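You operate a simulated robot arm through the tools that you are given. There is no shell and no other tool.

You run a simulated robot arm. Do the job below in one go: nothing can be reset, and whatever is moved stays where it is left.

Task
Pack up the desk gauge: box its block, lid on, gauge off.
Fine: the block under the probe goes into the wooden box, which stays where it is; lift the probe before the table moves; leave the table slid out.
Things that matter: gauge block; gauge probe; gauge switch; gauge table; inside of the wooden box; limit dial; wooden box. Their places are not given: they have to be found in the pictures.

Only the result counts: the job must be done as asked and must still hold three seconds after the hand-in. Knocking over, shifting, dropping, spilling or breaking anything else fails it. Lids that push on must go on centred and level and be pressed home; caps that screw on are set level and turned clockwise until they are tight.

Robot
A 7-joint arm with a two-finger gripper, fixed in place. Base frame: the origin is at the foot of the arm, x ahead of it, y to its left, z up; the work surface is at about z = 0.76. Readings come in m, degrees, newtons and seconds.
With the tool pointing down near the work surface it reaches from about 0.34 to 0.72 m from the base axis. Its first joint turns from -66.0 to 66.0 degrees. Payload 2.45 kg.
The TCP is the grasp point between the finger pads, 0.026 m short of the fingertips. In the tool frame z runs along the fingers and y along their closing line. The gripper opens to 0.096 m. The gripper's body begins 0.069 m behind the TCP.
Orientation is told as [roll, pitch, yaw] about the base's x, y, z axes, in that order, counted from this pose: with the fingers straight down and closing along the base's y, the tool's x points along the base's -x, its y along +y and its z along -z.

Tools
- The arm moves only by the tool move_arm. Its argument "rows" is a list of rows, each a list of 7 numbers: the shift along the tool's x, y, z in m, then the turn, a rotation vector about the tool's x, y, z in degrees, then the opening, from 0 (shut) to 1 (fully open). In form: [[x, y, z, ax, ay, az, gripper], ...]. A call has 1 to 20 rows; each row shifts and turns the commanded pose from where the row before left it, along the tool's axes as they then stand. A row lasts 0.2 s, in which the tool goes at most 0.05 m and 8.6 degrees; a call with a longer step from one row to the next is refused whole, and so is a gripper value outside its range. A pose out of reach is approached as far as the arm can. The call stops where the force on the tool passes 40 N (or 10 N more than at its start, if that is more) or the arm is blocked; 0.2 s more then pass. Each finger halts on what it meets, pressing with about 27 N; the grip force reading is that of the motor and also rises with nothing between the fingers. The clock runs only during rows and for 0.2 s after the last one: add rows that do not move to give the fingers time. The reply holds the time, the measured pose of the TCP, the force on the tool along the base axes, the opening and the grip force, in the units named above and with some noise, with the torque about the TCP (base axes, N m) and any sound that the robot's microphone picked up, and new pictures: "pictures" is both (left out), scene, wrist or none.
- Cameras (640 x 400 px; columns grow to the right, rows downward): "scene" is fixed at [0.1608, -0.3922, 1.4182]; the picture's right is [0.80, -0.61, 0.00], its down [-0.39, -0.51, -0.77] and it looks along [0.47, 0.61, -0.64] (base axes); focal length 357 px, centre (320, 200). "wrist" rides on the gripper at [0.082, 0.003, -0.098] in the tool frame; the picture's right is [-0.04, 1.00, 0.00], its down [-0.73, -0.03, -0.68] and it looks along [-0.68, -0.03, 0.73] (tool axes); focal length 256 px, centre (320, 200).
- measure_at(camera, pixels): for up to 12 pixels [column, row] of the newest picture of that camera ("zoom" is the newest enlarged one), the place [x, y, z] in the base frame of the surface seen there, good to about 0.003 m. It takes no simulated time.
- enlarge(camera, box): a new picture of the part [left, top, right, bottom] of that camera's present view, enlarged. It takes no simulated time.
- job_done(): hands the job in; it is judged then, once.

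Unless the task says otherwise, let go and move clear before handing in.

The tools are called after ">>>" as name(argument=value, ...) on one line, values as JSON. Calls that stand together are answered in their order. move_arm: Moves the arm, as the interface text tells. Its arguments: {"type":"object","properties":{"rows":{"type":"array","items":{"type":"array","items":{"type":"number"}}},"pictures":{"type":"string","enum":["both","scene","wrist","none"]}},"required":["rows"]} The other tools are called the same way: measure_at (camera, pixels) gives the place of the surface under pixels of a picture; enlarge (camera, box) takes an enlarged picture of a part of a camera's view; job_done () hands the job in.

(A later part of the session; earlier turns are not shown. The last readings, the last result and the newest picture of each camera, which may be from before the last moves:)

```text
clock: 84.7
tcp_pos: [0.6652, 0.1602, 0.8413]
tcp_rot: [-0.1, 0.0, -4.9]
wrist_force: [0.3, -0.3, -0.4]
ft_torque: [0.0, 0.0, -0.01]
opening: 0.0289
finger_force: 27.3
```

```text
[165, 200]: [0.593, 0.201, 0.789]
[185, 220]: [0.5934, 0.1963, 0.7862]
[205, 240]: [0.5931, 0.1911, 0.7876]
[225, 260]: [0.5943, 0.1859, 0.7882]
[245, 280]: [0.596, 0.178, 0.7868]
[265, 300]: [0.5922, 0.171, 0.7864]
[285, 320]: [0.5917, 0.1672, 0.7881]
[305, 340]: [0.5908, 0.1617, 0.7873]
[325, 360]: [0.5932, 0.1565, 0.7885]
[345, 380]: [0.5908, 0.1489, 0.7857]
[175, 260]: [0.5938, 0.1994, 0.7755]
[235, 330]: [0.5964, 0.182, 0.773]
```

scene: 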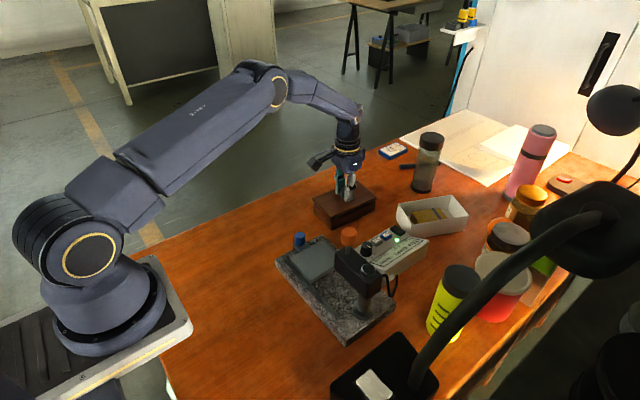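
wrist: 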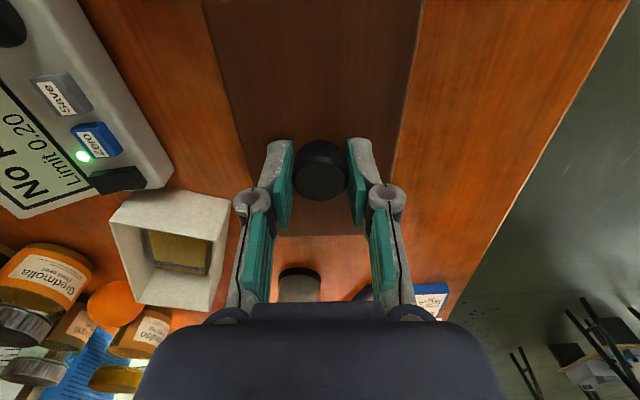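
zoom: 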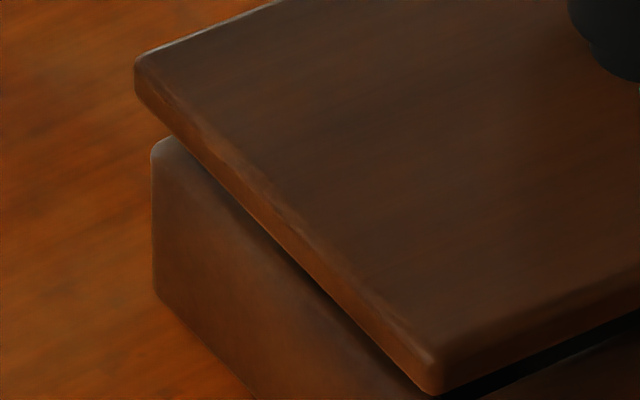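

The lid's -x face overhangs the box's by about 1.4 mm. Now I'll do the same on the -y side.

>>> enlarge(camera="scene", box=[346, 200, 362, 214])

>>> measure_at(camera="zoom", pixels=[[60, 330], [120, 305], [180, 280], [240, 254], [300, 229], [360, 204], [420, 178], [480, 153], [540, 128], [600, 103], [330, 216], [450, 166]])

>>> measure_at(camera="zoom", pixels=[[120, 390], [180, 370], [240, 345], [300, 320], [360, 295], [420, 270], [480, 245], [540, 220], [600, 195], [600, 250], [500, 290], [400, 330]])

```text
16.00 times, centred on (354, 207) of scene
```

zoom: 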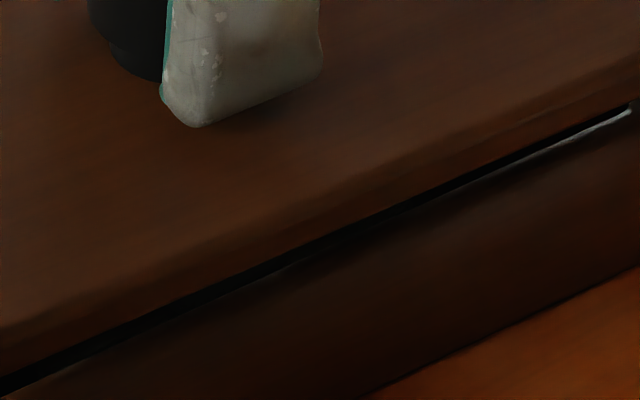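

```text
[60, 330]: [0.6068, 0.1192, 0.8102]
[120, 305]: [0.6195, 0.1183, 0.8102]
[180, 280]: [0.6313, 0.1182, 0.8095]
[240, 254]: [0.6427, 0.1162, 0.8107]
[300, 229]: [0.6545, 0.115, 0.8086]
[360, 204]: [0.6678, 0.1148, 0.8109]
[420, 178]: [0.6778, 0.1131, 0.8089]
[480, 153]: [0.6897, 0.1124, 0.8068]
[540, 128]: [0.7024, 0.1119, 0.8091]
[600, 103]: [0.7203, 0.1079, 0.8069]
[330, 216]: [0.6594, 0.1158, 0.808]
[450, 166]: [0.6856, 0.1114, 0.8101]
```

```text
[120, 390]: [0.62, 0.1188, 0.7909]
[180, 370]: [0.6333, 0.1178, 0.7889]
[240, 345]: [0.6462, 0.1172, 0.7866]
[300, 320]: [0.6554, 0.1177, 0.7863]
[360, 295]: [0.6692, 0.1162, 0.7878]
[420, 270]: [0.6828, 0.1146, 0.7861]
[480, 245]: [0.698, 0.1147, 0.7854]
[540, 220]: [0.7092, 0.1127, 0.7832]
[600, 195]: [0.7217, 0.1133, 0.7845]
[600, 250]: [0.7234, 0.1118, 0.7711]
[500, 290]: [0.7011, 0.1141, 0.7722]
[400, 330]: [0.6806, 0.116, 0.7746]
```

Face comparison: lid overhangs 1.4 mm at -x and 1.9 mm at -y, so it's centred to within a few tenths, with a slight over-rotation of about 0.6°. I'll turn back 0.6° and lower gently toward the rim.

>>> move_arm(rows=[[0, 0, 0, 0, 0, -0.6, 0], [0, 0, 0.004, 0, 0, 0, 0], [0, 0, 0.004, 0, 0, 0, 0], [0, 0, 0, 0, 0, 0, 0]], pictures="scene")

>>> enlarge(camera="scene", box=[305, 170, 390, 230])

```text
clock: 85.7
tcp_pos: [0.6666, 0.162, 0.8345]
tcp_rot: [-0.1, 0.0, -4.3]
wrist_force: [-0.3, -0.4, -1.0]
ft_torque: [0.01, 0.02, -0.02]
opening: 0.0286
finger_force: 27.2
```

scene: 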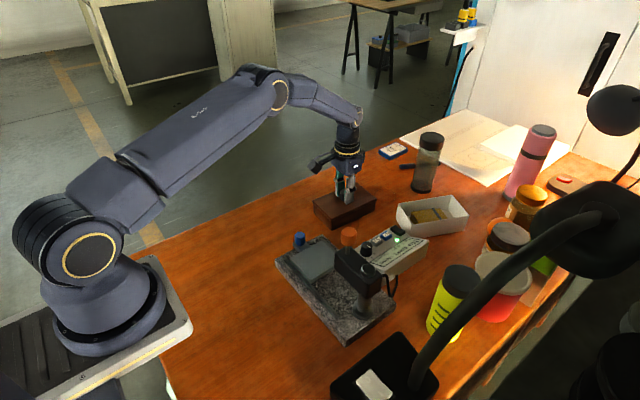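

```text
6.67 times, centred on (348, 200) of scene
```

zoom: 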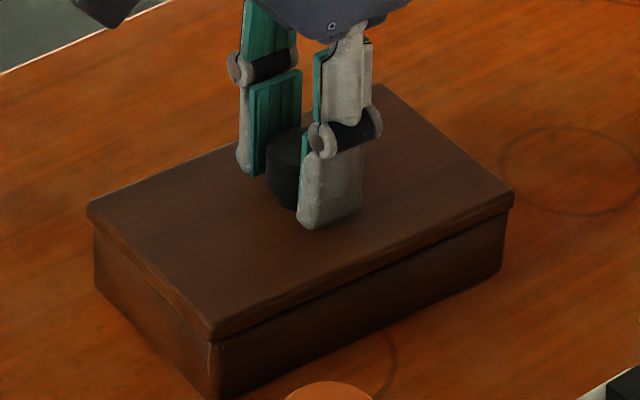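

The lid looks well centred over the box. I'll continue down in 1 mm steps with force checks.

>>> move_arm(rows=[[0, 0, 0.001, 0, 0, 0, 0], [0, 0, 0.001, 0, 0, 0, 0], [0, 0, 0, 0, 0, 0, 0]], pictures="none")

>>> move_arm(rows=[[0, 0, 0.001, 0, 0, 0, 0], [0, 0, 0, 0, 0, 0, 0]], pictures="none")

>>> move_arm(rows=[[0, 0, 0.001, 0, 0, 0, 0], [0, 0, 0, 0, 0, 0, 0]], pictures="none")

```text
clock: 86.5
tcp_pos: [0.6658, 0.1625, 0.8345]
tcp_rot: [-0.1, 0.0, -4.3]
wrist_force: [-6.0, -3.7, 20.5]
ft_torque: [-0.12, 0.37, 0.0]
opening: 0.0285
finger_force: 27.3
```

```text
clock: 87.1
tcp_pos: [0.6676, 0.1614, 0.8313]
tcp_rot: [0.1, -0.2, -4.3]
wrist_force: [-3.5, -7.2, 24.2]
ft_torque: [-0.22, 0.0, 0.01]
opening: 0.0288
finger_force: 26.9
```

```text
clock: 87.7
tcp_pos: [0.6665, 0.1624, 0.8307]
tcp_rot: [-0.1, -0.2, -4.3]
wrist_force: [0.2, -9.0, 24.9]
ft_torque: [-0.21, -0.05, -0.01]
opening: 0.0287
finger_force: 26.4
```

Contact began at TCP z≈0.833 with about 25 N. I'll look at the lid before pressing more.

>>> move_arm(rows=[[0, 0, 0, 0, 0, 0, 0]], pictures="both")

>>> enlarge(camera="scene", box=[345, 185, 385, 220])

>>> enlarge(camera="scene", box=[305, 190, 345, 225])

>>> measure_at(camera="scene", pixels=[[317, 203], [320, 206], [323, 209], [326, 212], [329, 215], [332, 218], [362, 192], [365, 194], [368, 196], [371, 198], [373, 200], [345, 212]])

```text
clock: 88.1
tcp_pos: [0.6649, 0.1612, 0.8314]
tcp_rot: [0.0, -0.2, -4.3]
wrist_force: [1.2, -9.2, 22.8]
ft_torque: [-0.19, -0.12, -0.02]
opening: 0.0284
finger_force: 27.3
```

scene: 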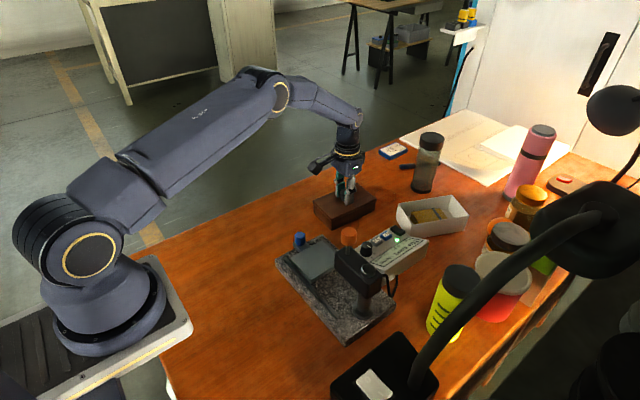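
wrist: 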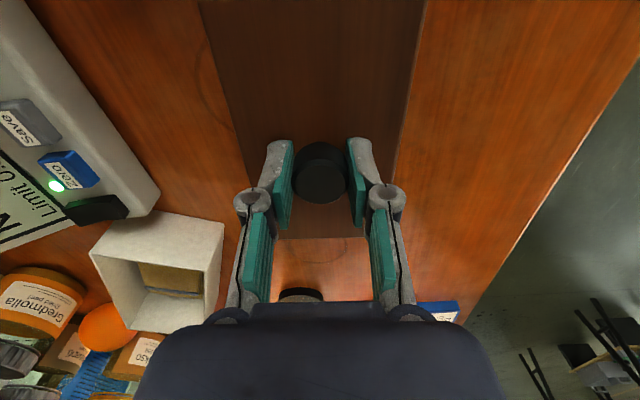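

```text
11.43 times, centred on (365, 202) of scene
```

zoom: 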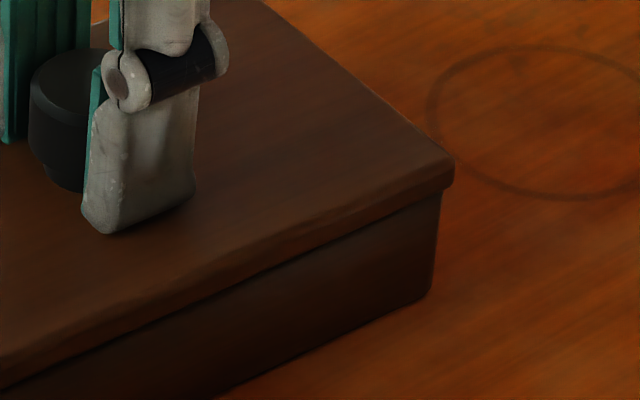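

```text
11.43 times, centred on (325, 208) of scene
```

zoom: 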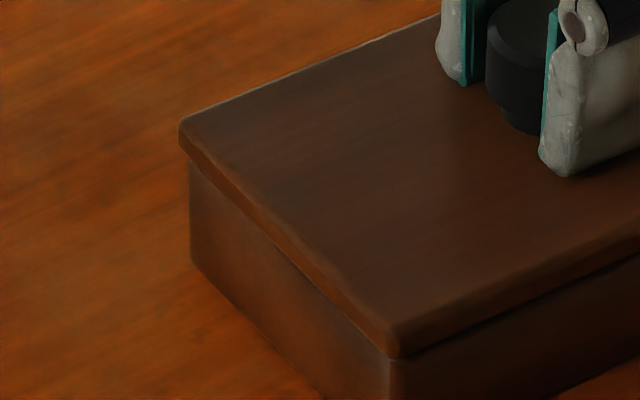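

```text
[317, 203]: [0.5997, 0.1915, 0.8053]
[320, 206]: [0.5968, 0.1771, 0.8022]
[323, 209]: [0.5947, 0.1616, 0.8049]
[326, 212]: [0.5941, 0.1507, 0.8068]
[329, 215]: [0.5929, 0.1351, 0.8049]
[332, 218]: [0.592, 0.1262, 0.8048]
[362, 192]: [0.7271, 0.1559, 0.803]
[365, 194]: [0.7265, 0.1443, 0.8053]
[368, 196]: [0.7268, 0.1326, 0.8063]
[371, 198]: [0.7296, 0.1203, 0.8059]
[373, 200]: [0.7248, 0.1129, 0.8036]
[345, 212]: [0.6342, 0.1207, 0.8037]
```

The lid top reads about 0.8047 while the rim is at 0.7937 and the lid is about 10.4 mm thick in total, so it may only be resting on the rim. I'll release gently and look at the joint from the side.

>>> move_arm(rows=[[0, 0, -0.001, 0, 0, 0, 0], [0, 0, 0, 0, 0, 0, 0], [0, 0, 0, 0, 0, 0, 0.5], [0, 0, 0, 0, 0, 0, 0.5], [0, 0, 0, 0, 0, 0, 0.5], [0, 0, -0.02, 0, 0, 0, 0.5], [0, 0, -0.03, 0, 0, 0, 0.5], [0, 0, 0, 0, 0, 0, 0.5]], pictures="both")

>>> enlarge(camera="scene", box=[305, 180, 385, 230])

```text
clock: 89.9
tcp_pos: [0.6667, 0.1632, 0.8808]
tcp_rot: [-0.1, 0.0, -4.3]
wrist_force: [-0.3, 0.4, -0.6]
ft_torque: [0.02, -0.03, -0.01]
opening: 0.048
finger_force: 0.1
heard: snap
```

scene: 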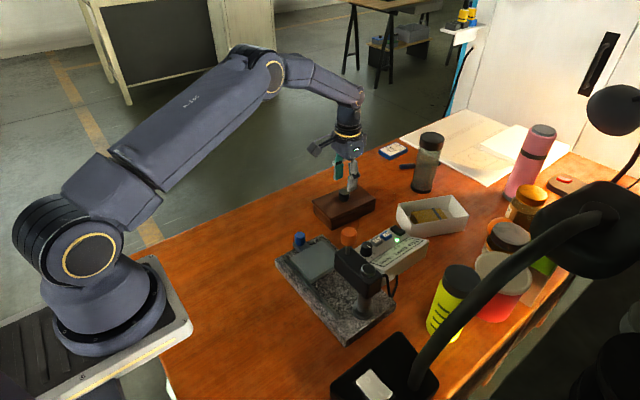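
wrist: 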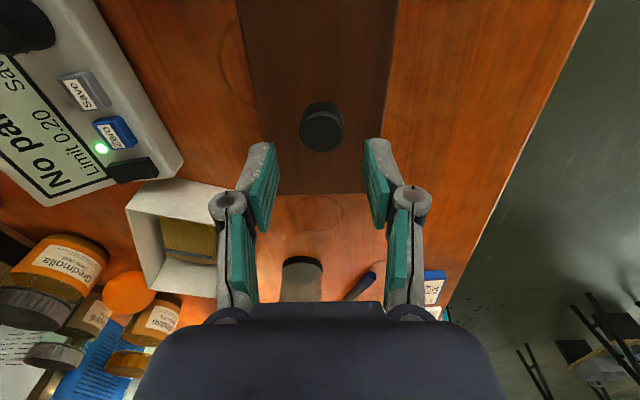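

```text
8.00 times, centred on (345, 205) of scene
```

zoom: 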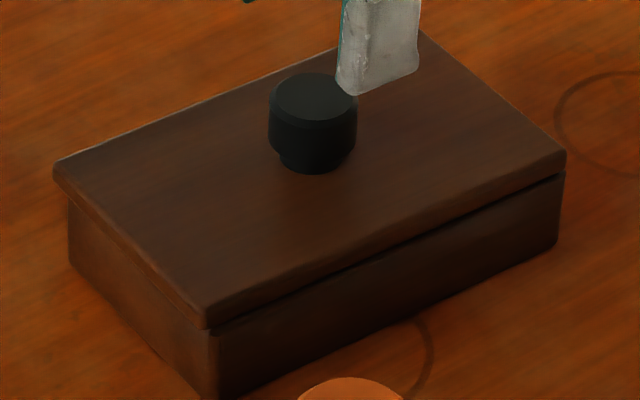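

A "snap" was heard and the lid now looks shifted (scene zoom: left overhang larger). I'll measure its height and level.

>>> measure_at(camera="scene", pixels=[[316, 204], [319, 207], [322, 210], [325, 213], [328, 216], [331, 219], [362, 193], [365, 195], [368, 197], [371, 199], [373, 201], [345, 213]])

>>> enlarge(camera="scene", box=[345, 190, 385, 225])

>>> enlarge(camera="scene", box=[305, 195, 345, 230])

>>> enlarge(camera="scene", box=[270, 215, 410, 315])

```text
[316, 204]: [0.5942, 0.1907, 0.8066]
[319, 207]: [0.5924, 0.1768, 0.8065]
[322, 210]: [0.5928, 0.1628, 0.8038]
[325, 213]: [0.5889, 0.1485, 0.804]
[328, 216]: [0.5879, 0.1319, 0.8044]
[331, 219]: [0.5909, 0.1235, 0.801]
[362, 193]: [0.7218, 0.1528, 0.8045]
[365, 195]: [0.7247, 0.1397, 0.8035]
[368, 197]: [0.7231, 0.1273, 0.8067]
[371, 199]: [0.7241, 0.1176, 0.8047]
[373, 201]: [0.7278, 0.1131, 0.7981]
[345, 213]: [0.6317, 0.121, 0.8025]
```

```text
11.43 times, centred on (365, 208) of scene
```

zoom: 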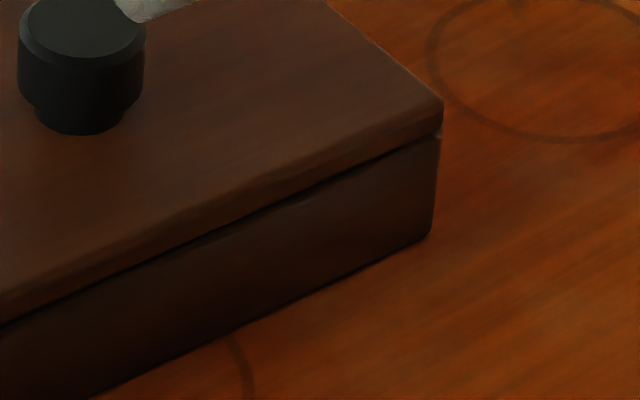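

```text
11.43 times, centred on (325, 212) of scene
```

zoom: 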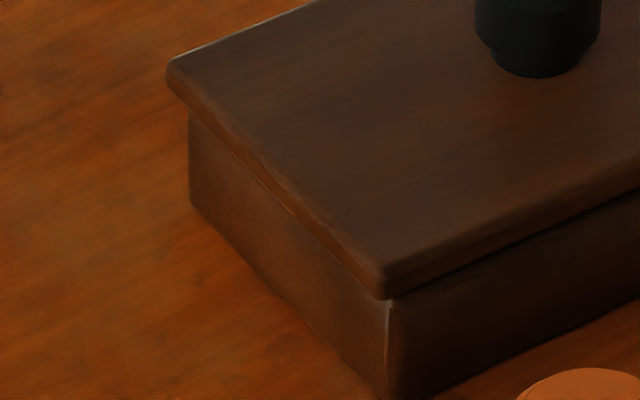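

```text
4.00 times, centred on (340, 265) of scene
```

zoom: 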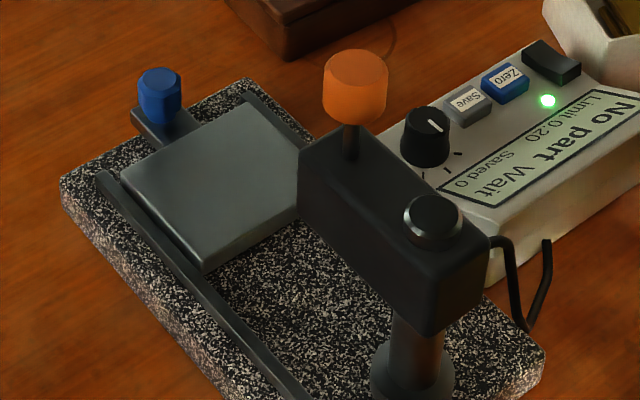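

The gauge is fine (probe up, table out), but the lid seems to have shifted a few mm toward -x. I'll back the gripper off to -x and lower it to view the lid joint at a shallow angle with the wrist camera.

>>> move_arm(rows=[[0.04, 0, 0, 0, 0, 0, 0.5], [0.04, 0, 0, 0, 0, 0, 0.5], [0.04, 0, 0, 0, 0, 0, 0.5], [0.04, 0, 0, 0, 0, 0, 0.5], [0, 0, 0.03, 0, 0, 0, 0.5], [0, 0, 0.03, 0, 0, 0, 0.5], [0, 0, 0, 0, 0, 0, 0.5]], pictures="both")

>>> enlarge(camera="wrist", box=[240, 120, 400, 300])

```text
clock: 91.5
tcp_pos: [0.5054, 0.1734, 0.8212]
tcp_rot: [0.0, -0.1, -4.2]
wrist_force: [-0.2, 0.6, 0.0]
ft_torque: [0.03, 0.03, 0.0]
opening: 0.0478
finger_force: 0.1
```

scene: 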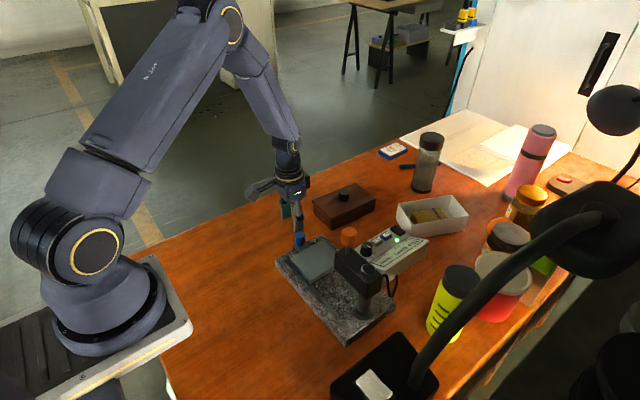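
wrist: 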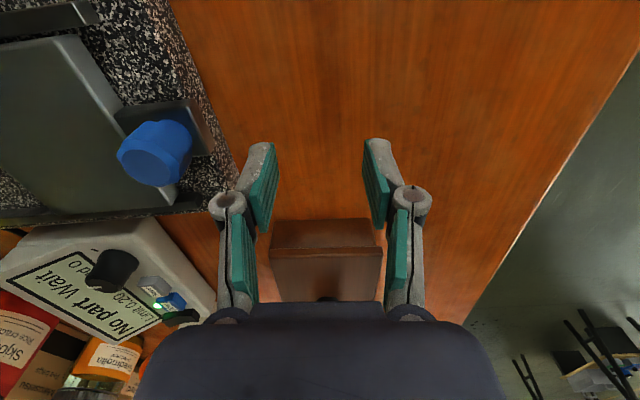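

```text
2.22 times, centred on (320, 210) of wrist
```

zoom: 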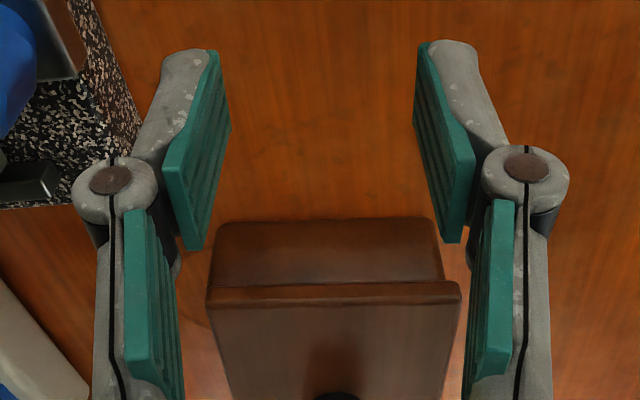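

>>> enlarge(camera="wrist", box=[260, 200, 300, 250])

>>> enlarge(camera="wrist", box=[350, 200, 390, 250])

```text
8.00 times, centred on (280, 225) of wrist
```

zoom: 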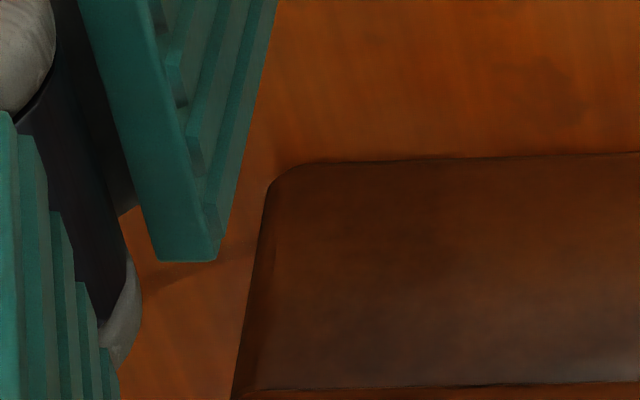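

```text
8.00 times, centred on (370, 225) of wrist
```

zoom: 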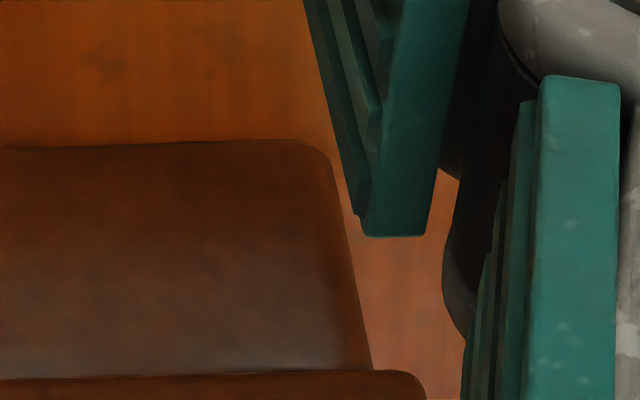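

The +y side shows the lid overhanging by several mm (zoom (370–425,375)) and the -y side nearly flush, so the lid has shifted and isn't home. I'll measure its side face and top here.

>>> enlarge(camera="wrist", box=[262, 232, 302, 262])

>>> enlarge(camera="wrist", box=[346, 232, 386, 262])

>>> measure_at(camera="wrist", pixels=[[280, 248], [320, 247], [360, 246], [280, 252], [320, 251], [360, 250], [280, 258], [320, 258], [360, 258], [290, 235], [320, 235], [350, 235]])

```text
13.33 times, centred on (282, 247) of wrist
```

zoom: 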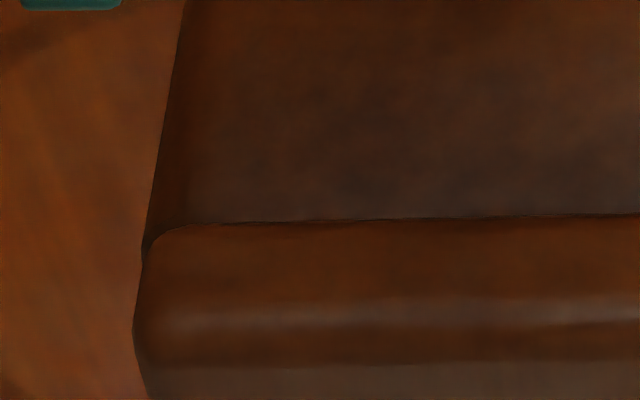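

```text
13.33 times, centred on (366, 247) of wrist
```

zoom: 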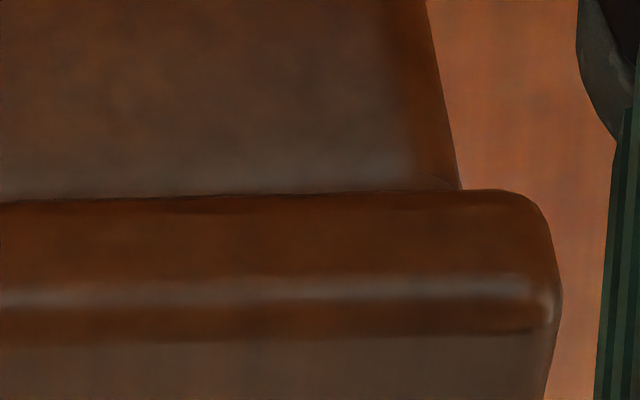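

```text
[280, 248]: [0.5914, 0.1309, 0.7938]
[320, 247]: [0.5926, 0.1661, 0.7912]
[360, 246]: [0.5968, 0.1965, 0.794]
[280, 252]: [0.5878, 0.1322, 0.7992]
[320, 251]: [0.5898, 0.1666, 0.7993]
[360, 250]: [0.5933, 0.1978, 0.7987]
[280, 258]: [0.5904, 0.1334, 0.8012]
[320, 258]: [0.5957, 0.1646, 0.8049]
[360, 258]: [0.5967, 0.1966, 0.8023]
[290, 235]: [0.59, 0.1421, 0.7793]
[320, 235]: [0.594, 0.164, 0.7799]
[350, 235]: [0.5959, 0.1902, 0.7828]
```

The lid rests about 10.5 mm above the rim height with an offset, so I need to know its underside. I'll return above the knob, measure it, and regrip.

>>> move_arm(rows=[[0, 0, -0.04, 0, 0, 0, 0.5], [0, 0, -0.035, 0, 0, 0, 0.5], [-0.04, 0, 0, 0, 0, 0, 0.5], [-0.04, 0, 0, 0, 0, 0, 0.5], [-0.04, 0, 0, 0, 0, 0, 0.5], [-0.03, 0, 0, 0, 0, 0, 0.5], [0, 0, 0, 0, 0, 0, 0.5]], pictures="both")

>>> enlarge(camera="wrist", box=[230, 60, 410, 220])

```text
clock: 93.1
tcp_pos: [0.6561, 0.1616, 0.8975]
tcp_rot: [0.0, 0.0, -4.3]
wrist_force: [-0.1, 0.1, 0.3]
ft_torque: [0.0, -0.01, -0.01]
opening: 0.048
finger_force: 0.0
```

scene: 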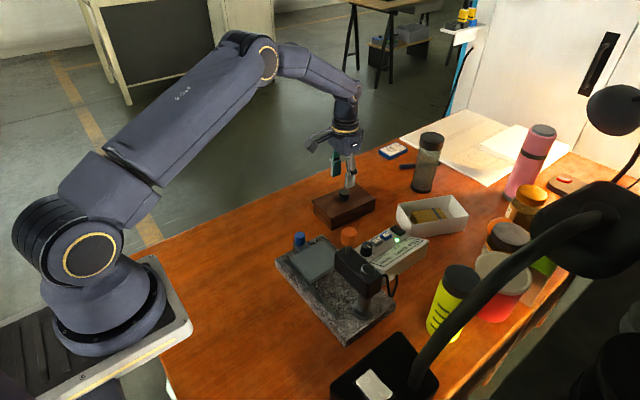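
wrist: 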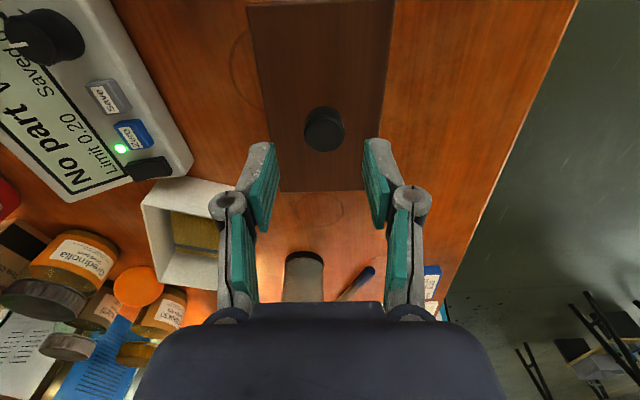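

```text
2.50 times, centred on (320, 140) of wrist
```

zoom: 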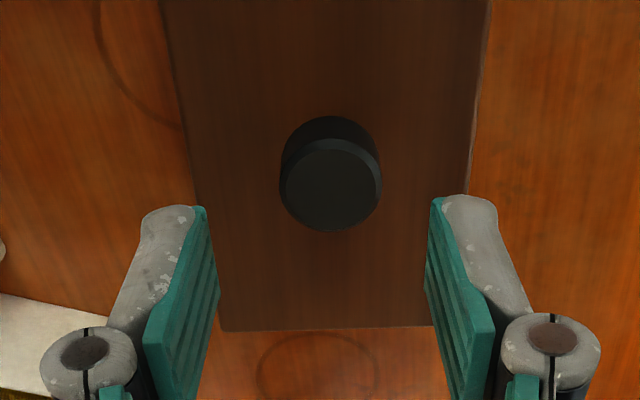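

>>> measure_at(camera="zoom", pixels=[[330, 190], [285, 190], [377, 188], [330, 155], [330, 226], [303, 165], [357, 165], [303, 215], [357, 215], [240, 326], [320, 325], [420, 322]])

>>> measure_at(camera="zoom", pixels=[[173, 40], [180, 90], [188, 140], [195, 190], [484, 40], [479, 90], [472, 140], [466, 190], [230, 330], [320, 329], [425, 326], [330, 260]])

```text
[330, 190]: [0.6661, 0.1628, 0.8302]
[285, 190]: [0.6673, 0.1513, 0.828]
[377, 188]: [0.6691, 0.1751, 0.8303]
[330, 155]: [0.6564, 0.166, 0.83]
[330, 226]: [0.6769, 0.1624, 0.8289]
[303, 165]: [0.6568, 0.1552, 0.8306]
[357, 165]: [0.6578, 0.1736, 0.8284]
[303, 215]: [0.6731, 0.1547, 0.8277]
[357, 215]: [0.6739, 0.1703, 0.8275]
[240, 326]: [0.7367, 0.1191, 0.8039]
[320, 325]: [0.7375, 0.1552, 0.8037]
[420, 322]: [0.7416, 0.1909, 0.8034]
```

```text
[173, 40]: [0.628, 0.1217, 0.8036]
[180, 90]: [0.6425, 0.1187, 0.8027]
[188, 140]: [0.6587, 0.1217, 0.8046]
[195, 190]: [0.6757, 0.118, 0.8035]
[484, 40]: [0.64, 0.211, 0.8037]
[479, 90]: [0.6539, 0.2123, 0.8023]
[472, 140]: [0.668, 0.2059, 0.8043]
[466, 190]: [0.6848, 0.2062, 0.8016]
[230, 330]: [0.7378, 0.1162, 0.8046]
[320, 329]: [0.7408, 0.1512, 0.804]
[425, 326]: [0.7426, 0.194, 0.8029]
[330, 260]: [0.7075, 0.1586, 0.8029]
```

The lid knob is at (0.6665,0.1632), i.e. the lid is about 2.4 mm off toward +y. I'll regrip it and raise it to camera height to inspect its underside profile edge-on.

>>> move_arm(rows=[[-0.0103, 0.002, 0.02, 0, 0, 0, 0.5], [0, 0, 0.03, 0, 0, 0, 0.5], [0, 0, 0.013, 0, 0, 0, 0.5], [0, 0, 0, 0, 0, 0, 0.5], [0, 0, 0, 0, 0, 0, 0], [0, 0, 0, 0, 0, 0, 0], [0, 0, 0, 0, 0, 0, 0], [0, 0, 0, 0, 0, 0, 0]], pictures="wrist")

```text
clock: 94.9
tcp_pos: [0.6675, 0.1617, 0.8332]
tcp_rot: [0.0, 0.0, -4.4]
wrist_force: [-0.1, 0.6, -0.4]
ft_torque: [0.0, -0.02, 0.0]
opening: 0.0289
finger_force: 26.6
heard: snap
```

wrist: 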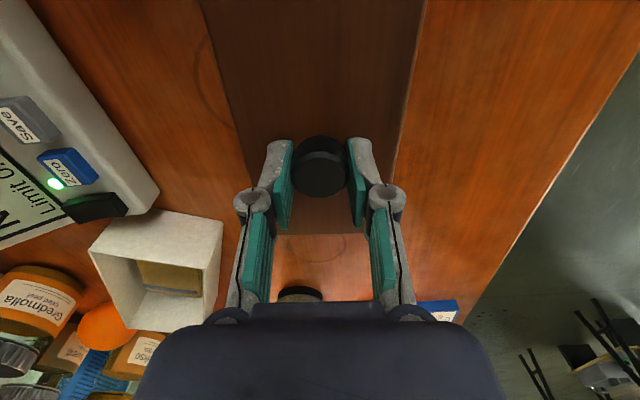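

Another "snap" was heard as the fingers recentred the knob. I'll look at the lid's position now.

>>> move_arm(rows=[[0, 0, 0, 0, 0, 0, 0]], pictures="both")

>>> enlarge(camera="scene", box=[345, 185, 385, 220])

>>> enlarge(camera="scene", box=[305, 190, 345, 225])

>>> measure_at(camera="scene", pixels=[[317, 204], [320, 207], [323, 210], [326, 213], [329, 216], [332, 218], [362, 193], [365, 195], [368, 197], [371, 199], [373, 200], [345, 212]])

```text
clock: 95.3
tcp_pos: [0.6681, 0.1631, 0.8334]
tcp_rot: [-0.1, -0.1, -4.2]
wrist_force: [-0.5, 0.3, -0.8]
ft_torque: [0.04, -0.02, 0.02]
opening: 0.0284
finger_force: 26.7
```

scene: 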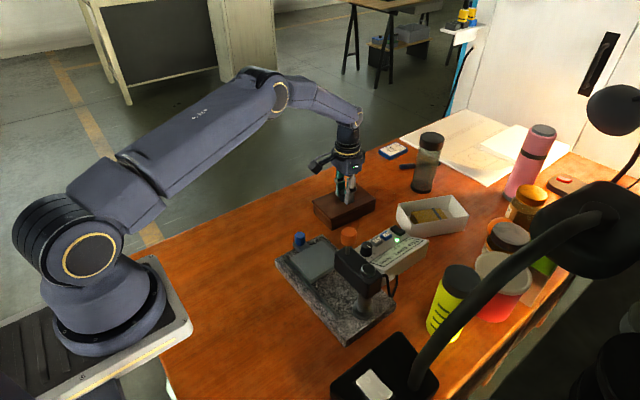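
wrist: 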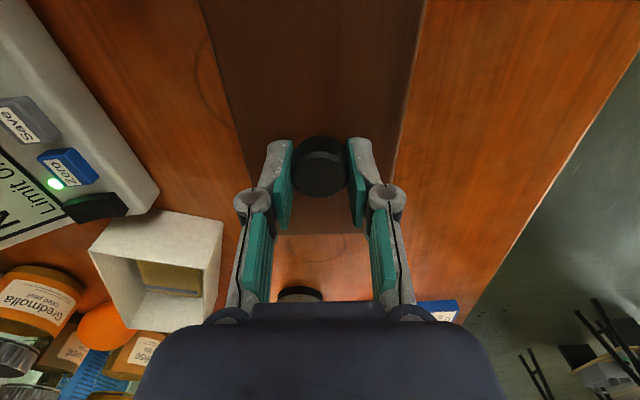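

```text
11.43 times, centred on (365, 202) of scene
```

zoom: 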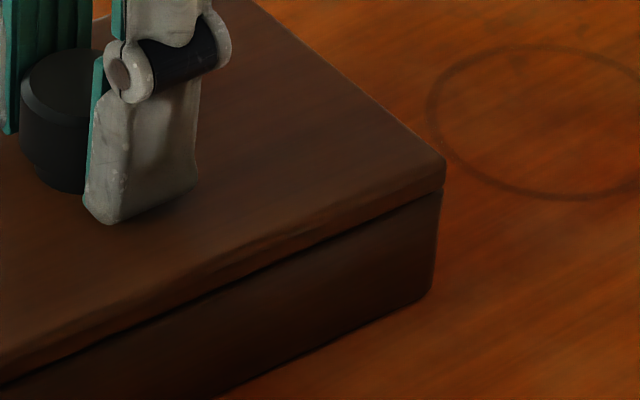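

```text
11.43 times, centred on (325, 208) of scene
```

zoom: 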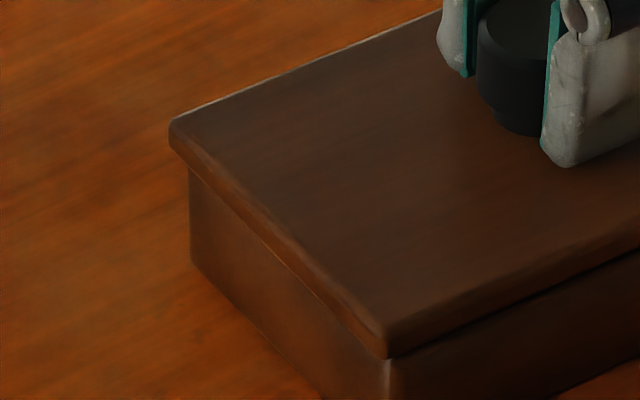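

```text
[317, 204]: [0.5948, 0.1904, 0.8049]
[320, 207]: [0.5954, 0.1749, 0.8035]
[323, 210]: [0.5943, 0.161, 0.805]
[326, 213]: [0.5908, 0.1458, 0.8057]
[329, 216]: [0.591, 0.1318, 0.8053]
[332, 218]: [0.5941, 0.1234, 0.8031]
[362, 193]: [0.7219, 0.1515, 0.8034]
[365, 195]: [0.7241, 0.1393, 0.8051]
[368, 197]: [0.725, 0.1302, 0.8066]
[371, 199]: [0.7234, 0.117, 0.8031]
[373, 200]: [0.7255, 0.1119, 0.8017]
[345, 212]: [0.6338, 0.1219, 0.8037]
```

The lid is still about 2.4 mm off toward -x/+y. I'll lift it slowly and watch for any retention force.

>>> move_arm(rows=[[0, 0, -0.001, 0, 0, 0, 0], [0, 0, -0.001, 0, 0, 0, 0], [0, 0, 0, 0, 0, 0, 0]], pictures="none")

>>> move_arm(rows=[[0, 0, -0.002, 0, 0, 0, 0], [0, 0, -0.002, 0, 0, 0, 0], [0, 0, -0.004, 0, 0, 0, 0], [0, 0, -0.01, 0, 0, 0, 0], [0, 0, 0, 0, 0, 0, 0]], pictures="scene")

>>> enlarge(camera="scene", box=[300, 160, 390, 230])

```text
clock: 96.1
tcp_pos: [0.6665, 0.1628, 0.8358]
tcp_rot: [0.0, 0.0, -4.3]
wrist_force: [-0.4, 0.3, -1.8]
ft_torque: [-0.01, 0.01, -0.02]
opening: 0.0289
finger_force: 26.4
```

```text
clock: 97.3
tcp_pos: [0.6658, 0.164, 0.8527]
tcp_rot: [0.0, 0.1, -4.2]
wrist_force: [0.9, 0.2, -1.0]
ft_torque: [0.0, 0.04, -0.04]
opening: 0.0288
finger_force: 27.0
```

scene: 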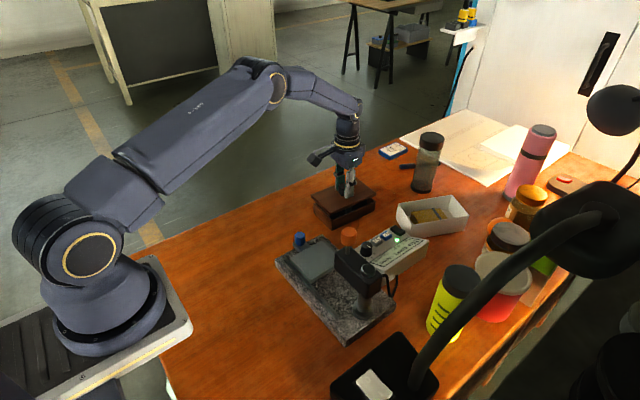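

```text
5.71 times, centred on (345, 195) of scene
```

zoom: 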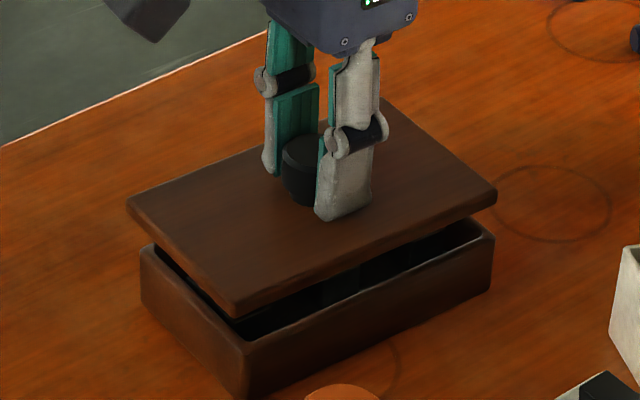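

The lid lifts freely with no retention. I'll raise it to near the scene camera's height to see its underside profile.

>>> move_arm(rows=[[0.005, 0, -0.03, 0, 0, 0, 0], [0.016, 0, -0.045, 0, 0, 0, 0], [0.016, 0, -0.045, 0, 0, 0, 0], [0.016, 0, -0.045, 0, 0, 0, 0], [0.016, 0, -0.045, 0, 0, 0, 0], [0.016, 0, -0.045, 0, 0, 0, 0], [0.016, 0, -0.045, 0, 0, 0, 0], [0.016, 0, -0.045, 0, 0, 0, 0], [0.016, 0, -0.045, 0, 0, 0, 0], [0.016, 0, -0.045, 0, 0, 0, 0], [0.016, 0, -0.045, 0, 0, 0, 0], [0, 0, 0, 0, 0, 0, 0], [0, 0, 0, 0, 0, 0, 0]], pictures="both")

```text
clock: 100.1
tcp_pos: [0.5025, 0.1758, 1.3342]
tcp_rot: [0.0, 0.0, -4.3]
wrist_force: [-0.9, -0.5, -1.6]
ft_torque: [0.02, 0.03, 0.0]
opening: 0.0287
finger_force: 27.1
```

scene: 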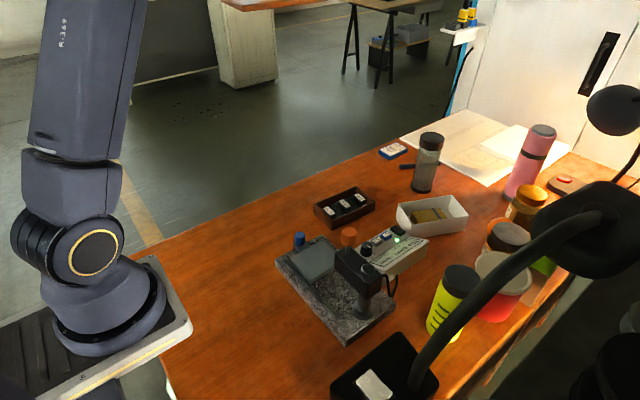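
wrist: 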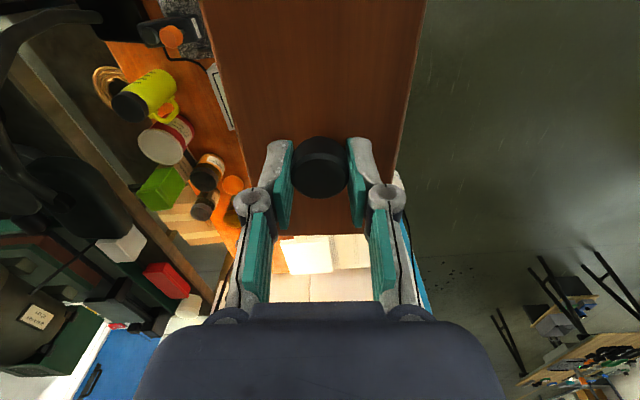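

Too high: the lid left the scene view (only its edge shows at (280,5)). I'll lower it by 0.12 m.

>>> move_arm(rows=[[0, 0, 0.04, 0, 0, 0, 0], [0, 0, 0.04, 0, 0, 0, 0], [0, 0, 0.03, 0, 0, 0, 0], [0, 0, 0, 0, 0, 0, 0]], pictures="scene")

>>> enlarge(camera="scene", box=[230, 0, 340, 90])

```text
clock: 101.1
tcp_pos: [0.5017, 0.178, 1.2246]
tcp_rot: [-0.1, 0.0, -4.4]
wrist_force: [-0.2, -0.4, -1.5]
ft_torque: [-0.01, -0.01, 0.0]
opening: 0.0286
finger_force: 27.0
```

scene: 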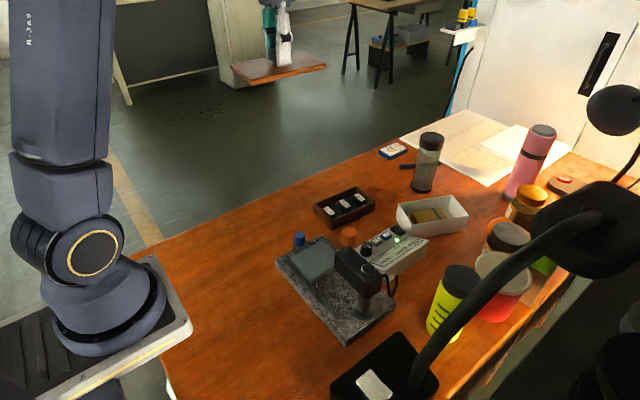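

```text
4.44 times, centred on (285, 45) of scene
```

zoom: 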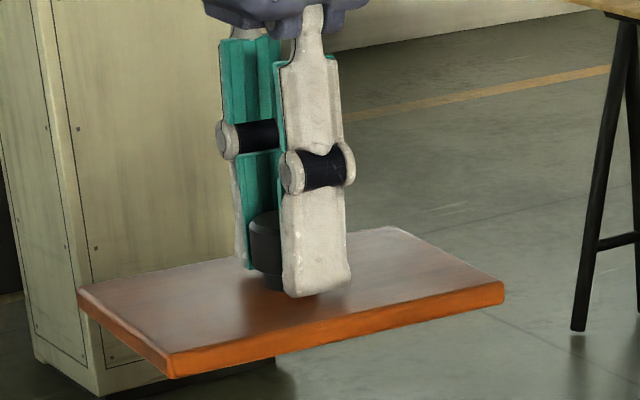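

>>> enlarge(camera="scene", box=[245, 60, 305, 95])

>>> enlarge(camera="scene", box=[285, 50, 345, 90])

```text
10.67 times, centred on (275, 78) of scene
```

zoom: 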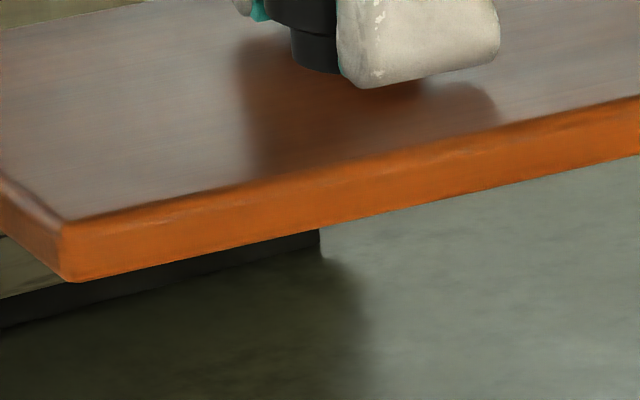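

```text
10.00 times, centred on (315, 70) of scene
```

zoom: 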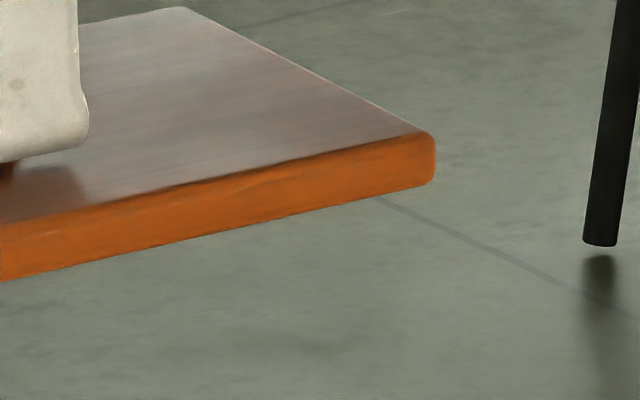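

At this angle no plug is visible below the 9–10 mm edge. I'll tilt the lid toward the camera to see its underside.

>>> move_arm(rows=[[0, 0, 0, 6.9, 4.1, 0, 0], [0, 0, 0, 6.9, 4.1, 0, 0], [0, 0, 0, 6.9, 4.1, 0, 0], [0, 0, 0, 6.9, 4.1, 0, 0], [0, 0, 0, 6.9, 4.1, 0, 0], [0, 0, 0, 0, 0, 0, 0]], pictures="scene")

>>> enlarge(camera="scene", box=[220, 0, 350, 100])

```text
clock: 102.5
tcp_pos: [0.4746, 0.1642, 1.2187]
tcp_rot: [-28.3, 15.0, -7.2]
wrist_force: [-0.5, 0.0, -1.1]
ft_torque: [0.02, -0.03, -0.02]
opening: 0.0286
finger_force: 27.6
out of reach, approached as far as the arm can: row 4, 5
```

scene: 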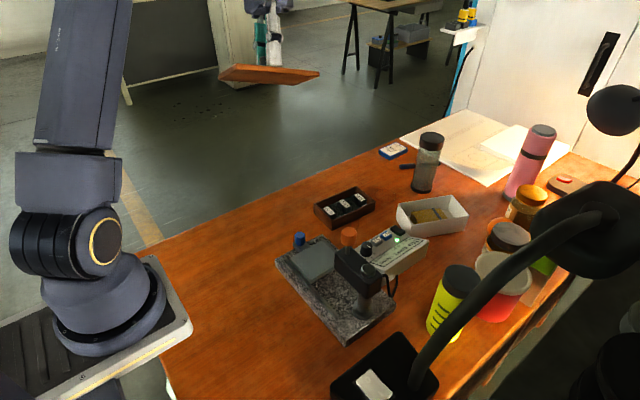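

```text
4.00 times, centred on (285, 50) of scene
```

zoom: 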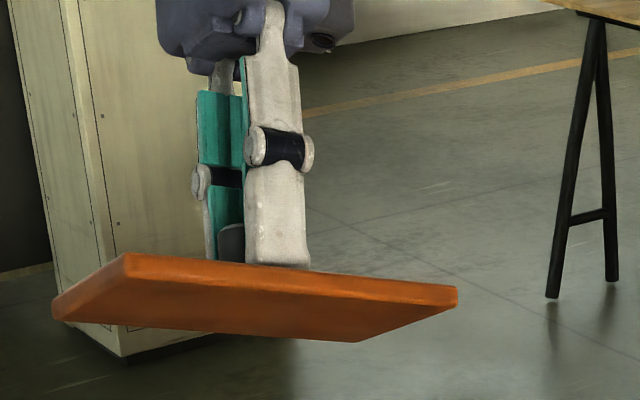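

>>> enlarge(camera="scene", box=[225, 55, 330, 95])

```text
6.10 times, centred on (278, 75) of scene
```

zoom: 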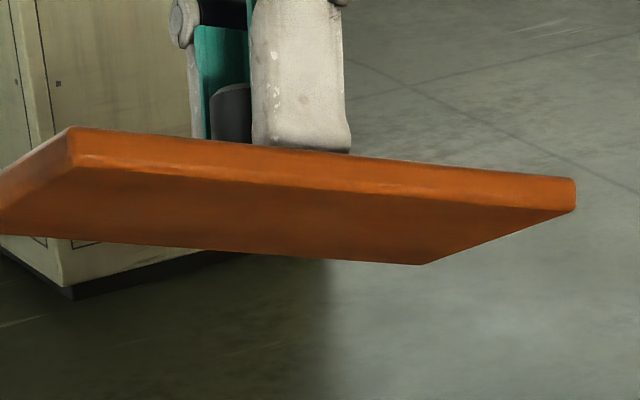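

The underside is plainly flat: no plug, so the lid just sits on the rim and must be centred. I'll tilt it back level.

>>> move_arm(rows=[[0, 0, 0, -6.9, -4.1, 0, 0], [0, 0, 0, -6.9, -4.1, 0, 0], [0, 0, 0, -6.9, -4.1, 0, 0], [0, 0, 0, -6.9, -4.1, 0, 0], [0, 0, 0, -6.9, -4.1, 0, 0], [0, 0, 0, 0, 0, 0, 0], [0, 0, 0, 0, 0, 0, 0]], pictures="both")

>>> enlarge(camera="scene", box=[305, 175, 385, 240])

>>> enlarge(camera="scene", box=[230, 0, 340, 90])

```text
clock: 104.1
tcp_pos: [0.4728, 0.1643, 1.2196]
tcp_rot: [7.0, -5.0, -3.5]
wrist_force: [-0.5, 0.6, -1.4]
ft_torque: [-0.01, 0.0, 0.01]
opening: 0.0287
finger_force: 27.2
```

scene: 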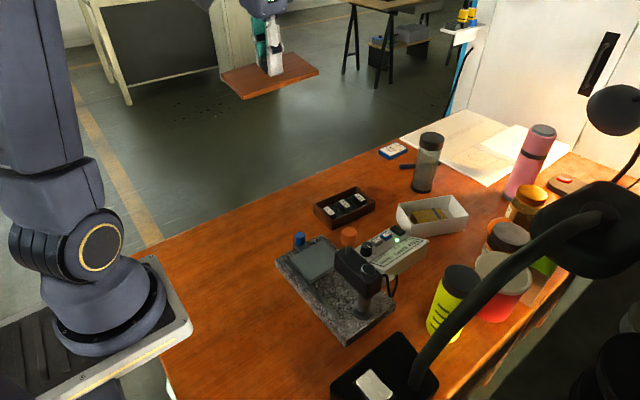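
wrist: 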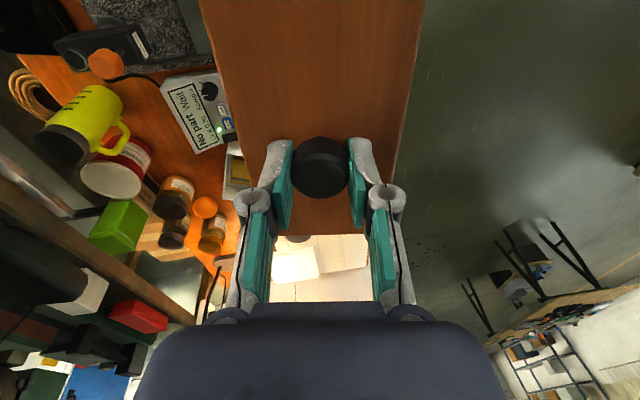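

```text
6.15 times, centred on (345, 208) of scene
```

zoom: 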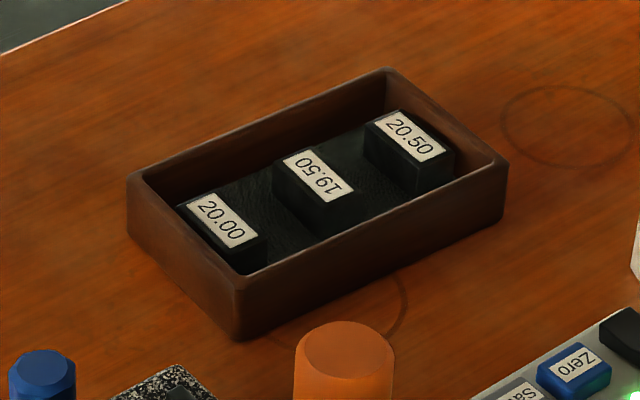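

```text
4.44 times, centred on (285, 45) of scene
```

zoom: 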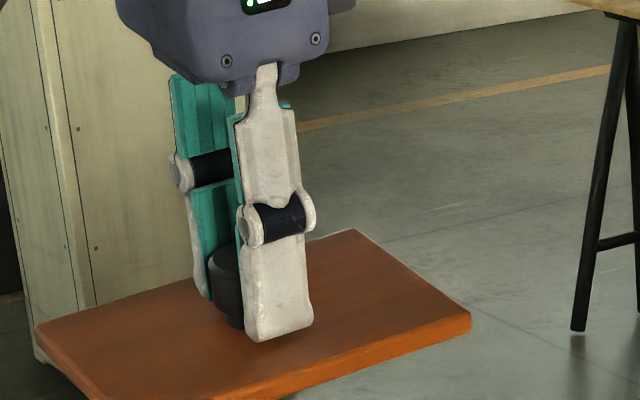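

The orientation overshot to roll 7°, pitch -5° because two tilt rows had been out of reach. The 19.50 block is still well placed in the box. I'll correct the tool to level.

>>> move_arm(rows=[[0, 0, 0, 3.6, 2.3, 0.3, 0], [0, 0, 0, 3.6, 2.3, 0.3, 0], [0, 0, 0, 0, 0, 0, 0]], pictures="none")

>>> move_arm(rows=[[0, 0, 0, 0, 0, 0, 0]], pictures="none")

```text
clock: 104.9
tcp_pos: [0.4747, 0.1646, 1.219]
tcp_rot: [-0.2, -0.3, -3.8]
wrist_force: [0.9, 0.5, -2.2]
ft_torque: [-0.02, -0.02, 0.03]
opening: 0.0286
finger_force: 26.8
```

```text
clock: 105.3
tcp_pos: [0.4749, 0.1648, 1.2186]
tcp_rot: [-0.3, -0.3, -3.8]
wrist_force: [-0.4, -0.1, -0.3]
ft_torque: [-0.02, 0.01, -0.01]
opening: 0.0288
finger_force: 27.0
```

>>> move_arm(rows=[[0, 0, 0, -0.25, 0.3, 0.5, 0], [-0.0212, 0.00126, 0.0396, 0, 0, 0, 0], [-0.0212, 0.00126, 0.0396, 0, 0, 0, 0], [-0.0212, 0.00126, 0.0396, 0, 0, 0, 0], [-0.0212, 0.00126, 0.0396, 0, 0, 0, 0], [-0.0212, 0.00126, 0.0396, 0, 0, 0, 0], [-0.0212, 0.00126, 0.0396, 0, 0, 0, 0], [-0.0212, 0.00126, 0.0396, 0, 0, 0, 0], [-0.0212, 0.00126, 0.0396, 0, 0, 0, 0], [-0.0212, 0.00126, 0.0396, 0, 0, 0, 0], [0, 0, 0, 0, 0, 0, 0]], pictures="none")

>>> move_arm(rows=[[0, 0, 0, 0, 0, 0, 0]], pictures="both")

```text
clock: 107.7
tcp_pos: [0.6641, 0.1608, 0.8608]
tcp_rot: [0.0, 0.1, -4.3]
wrist_force: [-0.2, 0.4, -1.2]
ft_torque: [0.01, -0.04, 0.0]
opening: 0.029
finger_force: 27.2
```

```text
clock: 108.1
tcp_pos: [0.6647, 0.1605, 0.8629]
tcp_rot: [0.0, 0.0, -4.3]
wrist_force: [-0.2, -0.4, -2.1]
ft_torque: [-0.01, -0.03, 0.0]
opening: 0.0287
finger_force: 27.1
```

scene: 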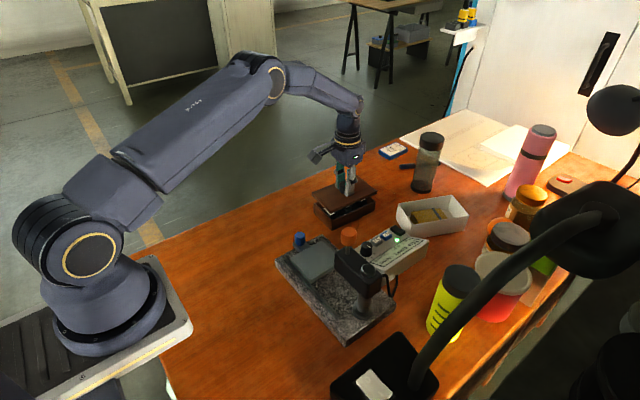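
wrist: 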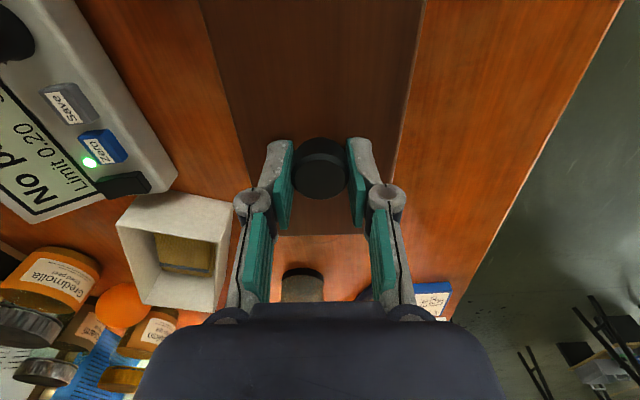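

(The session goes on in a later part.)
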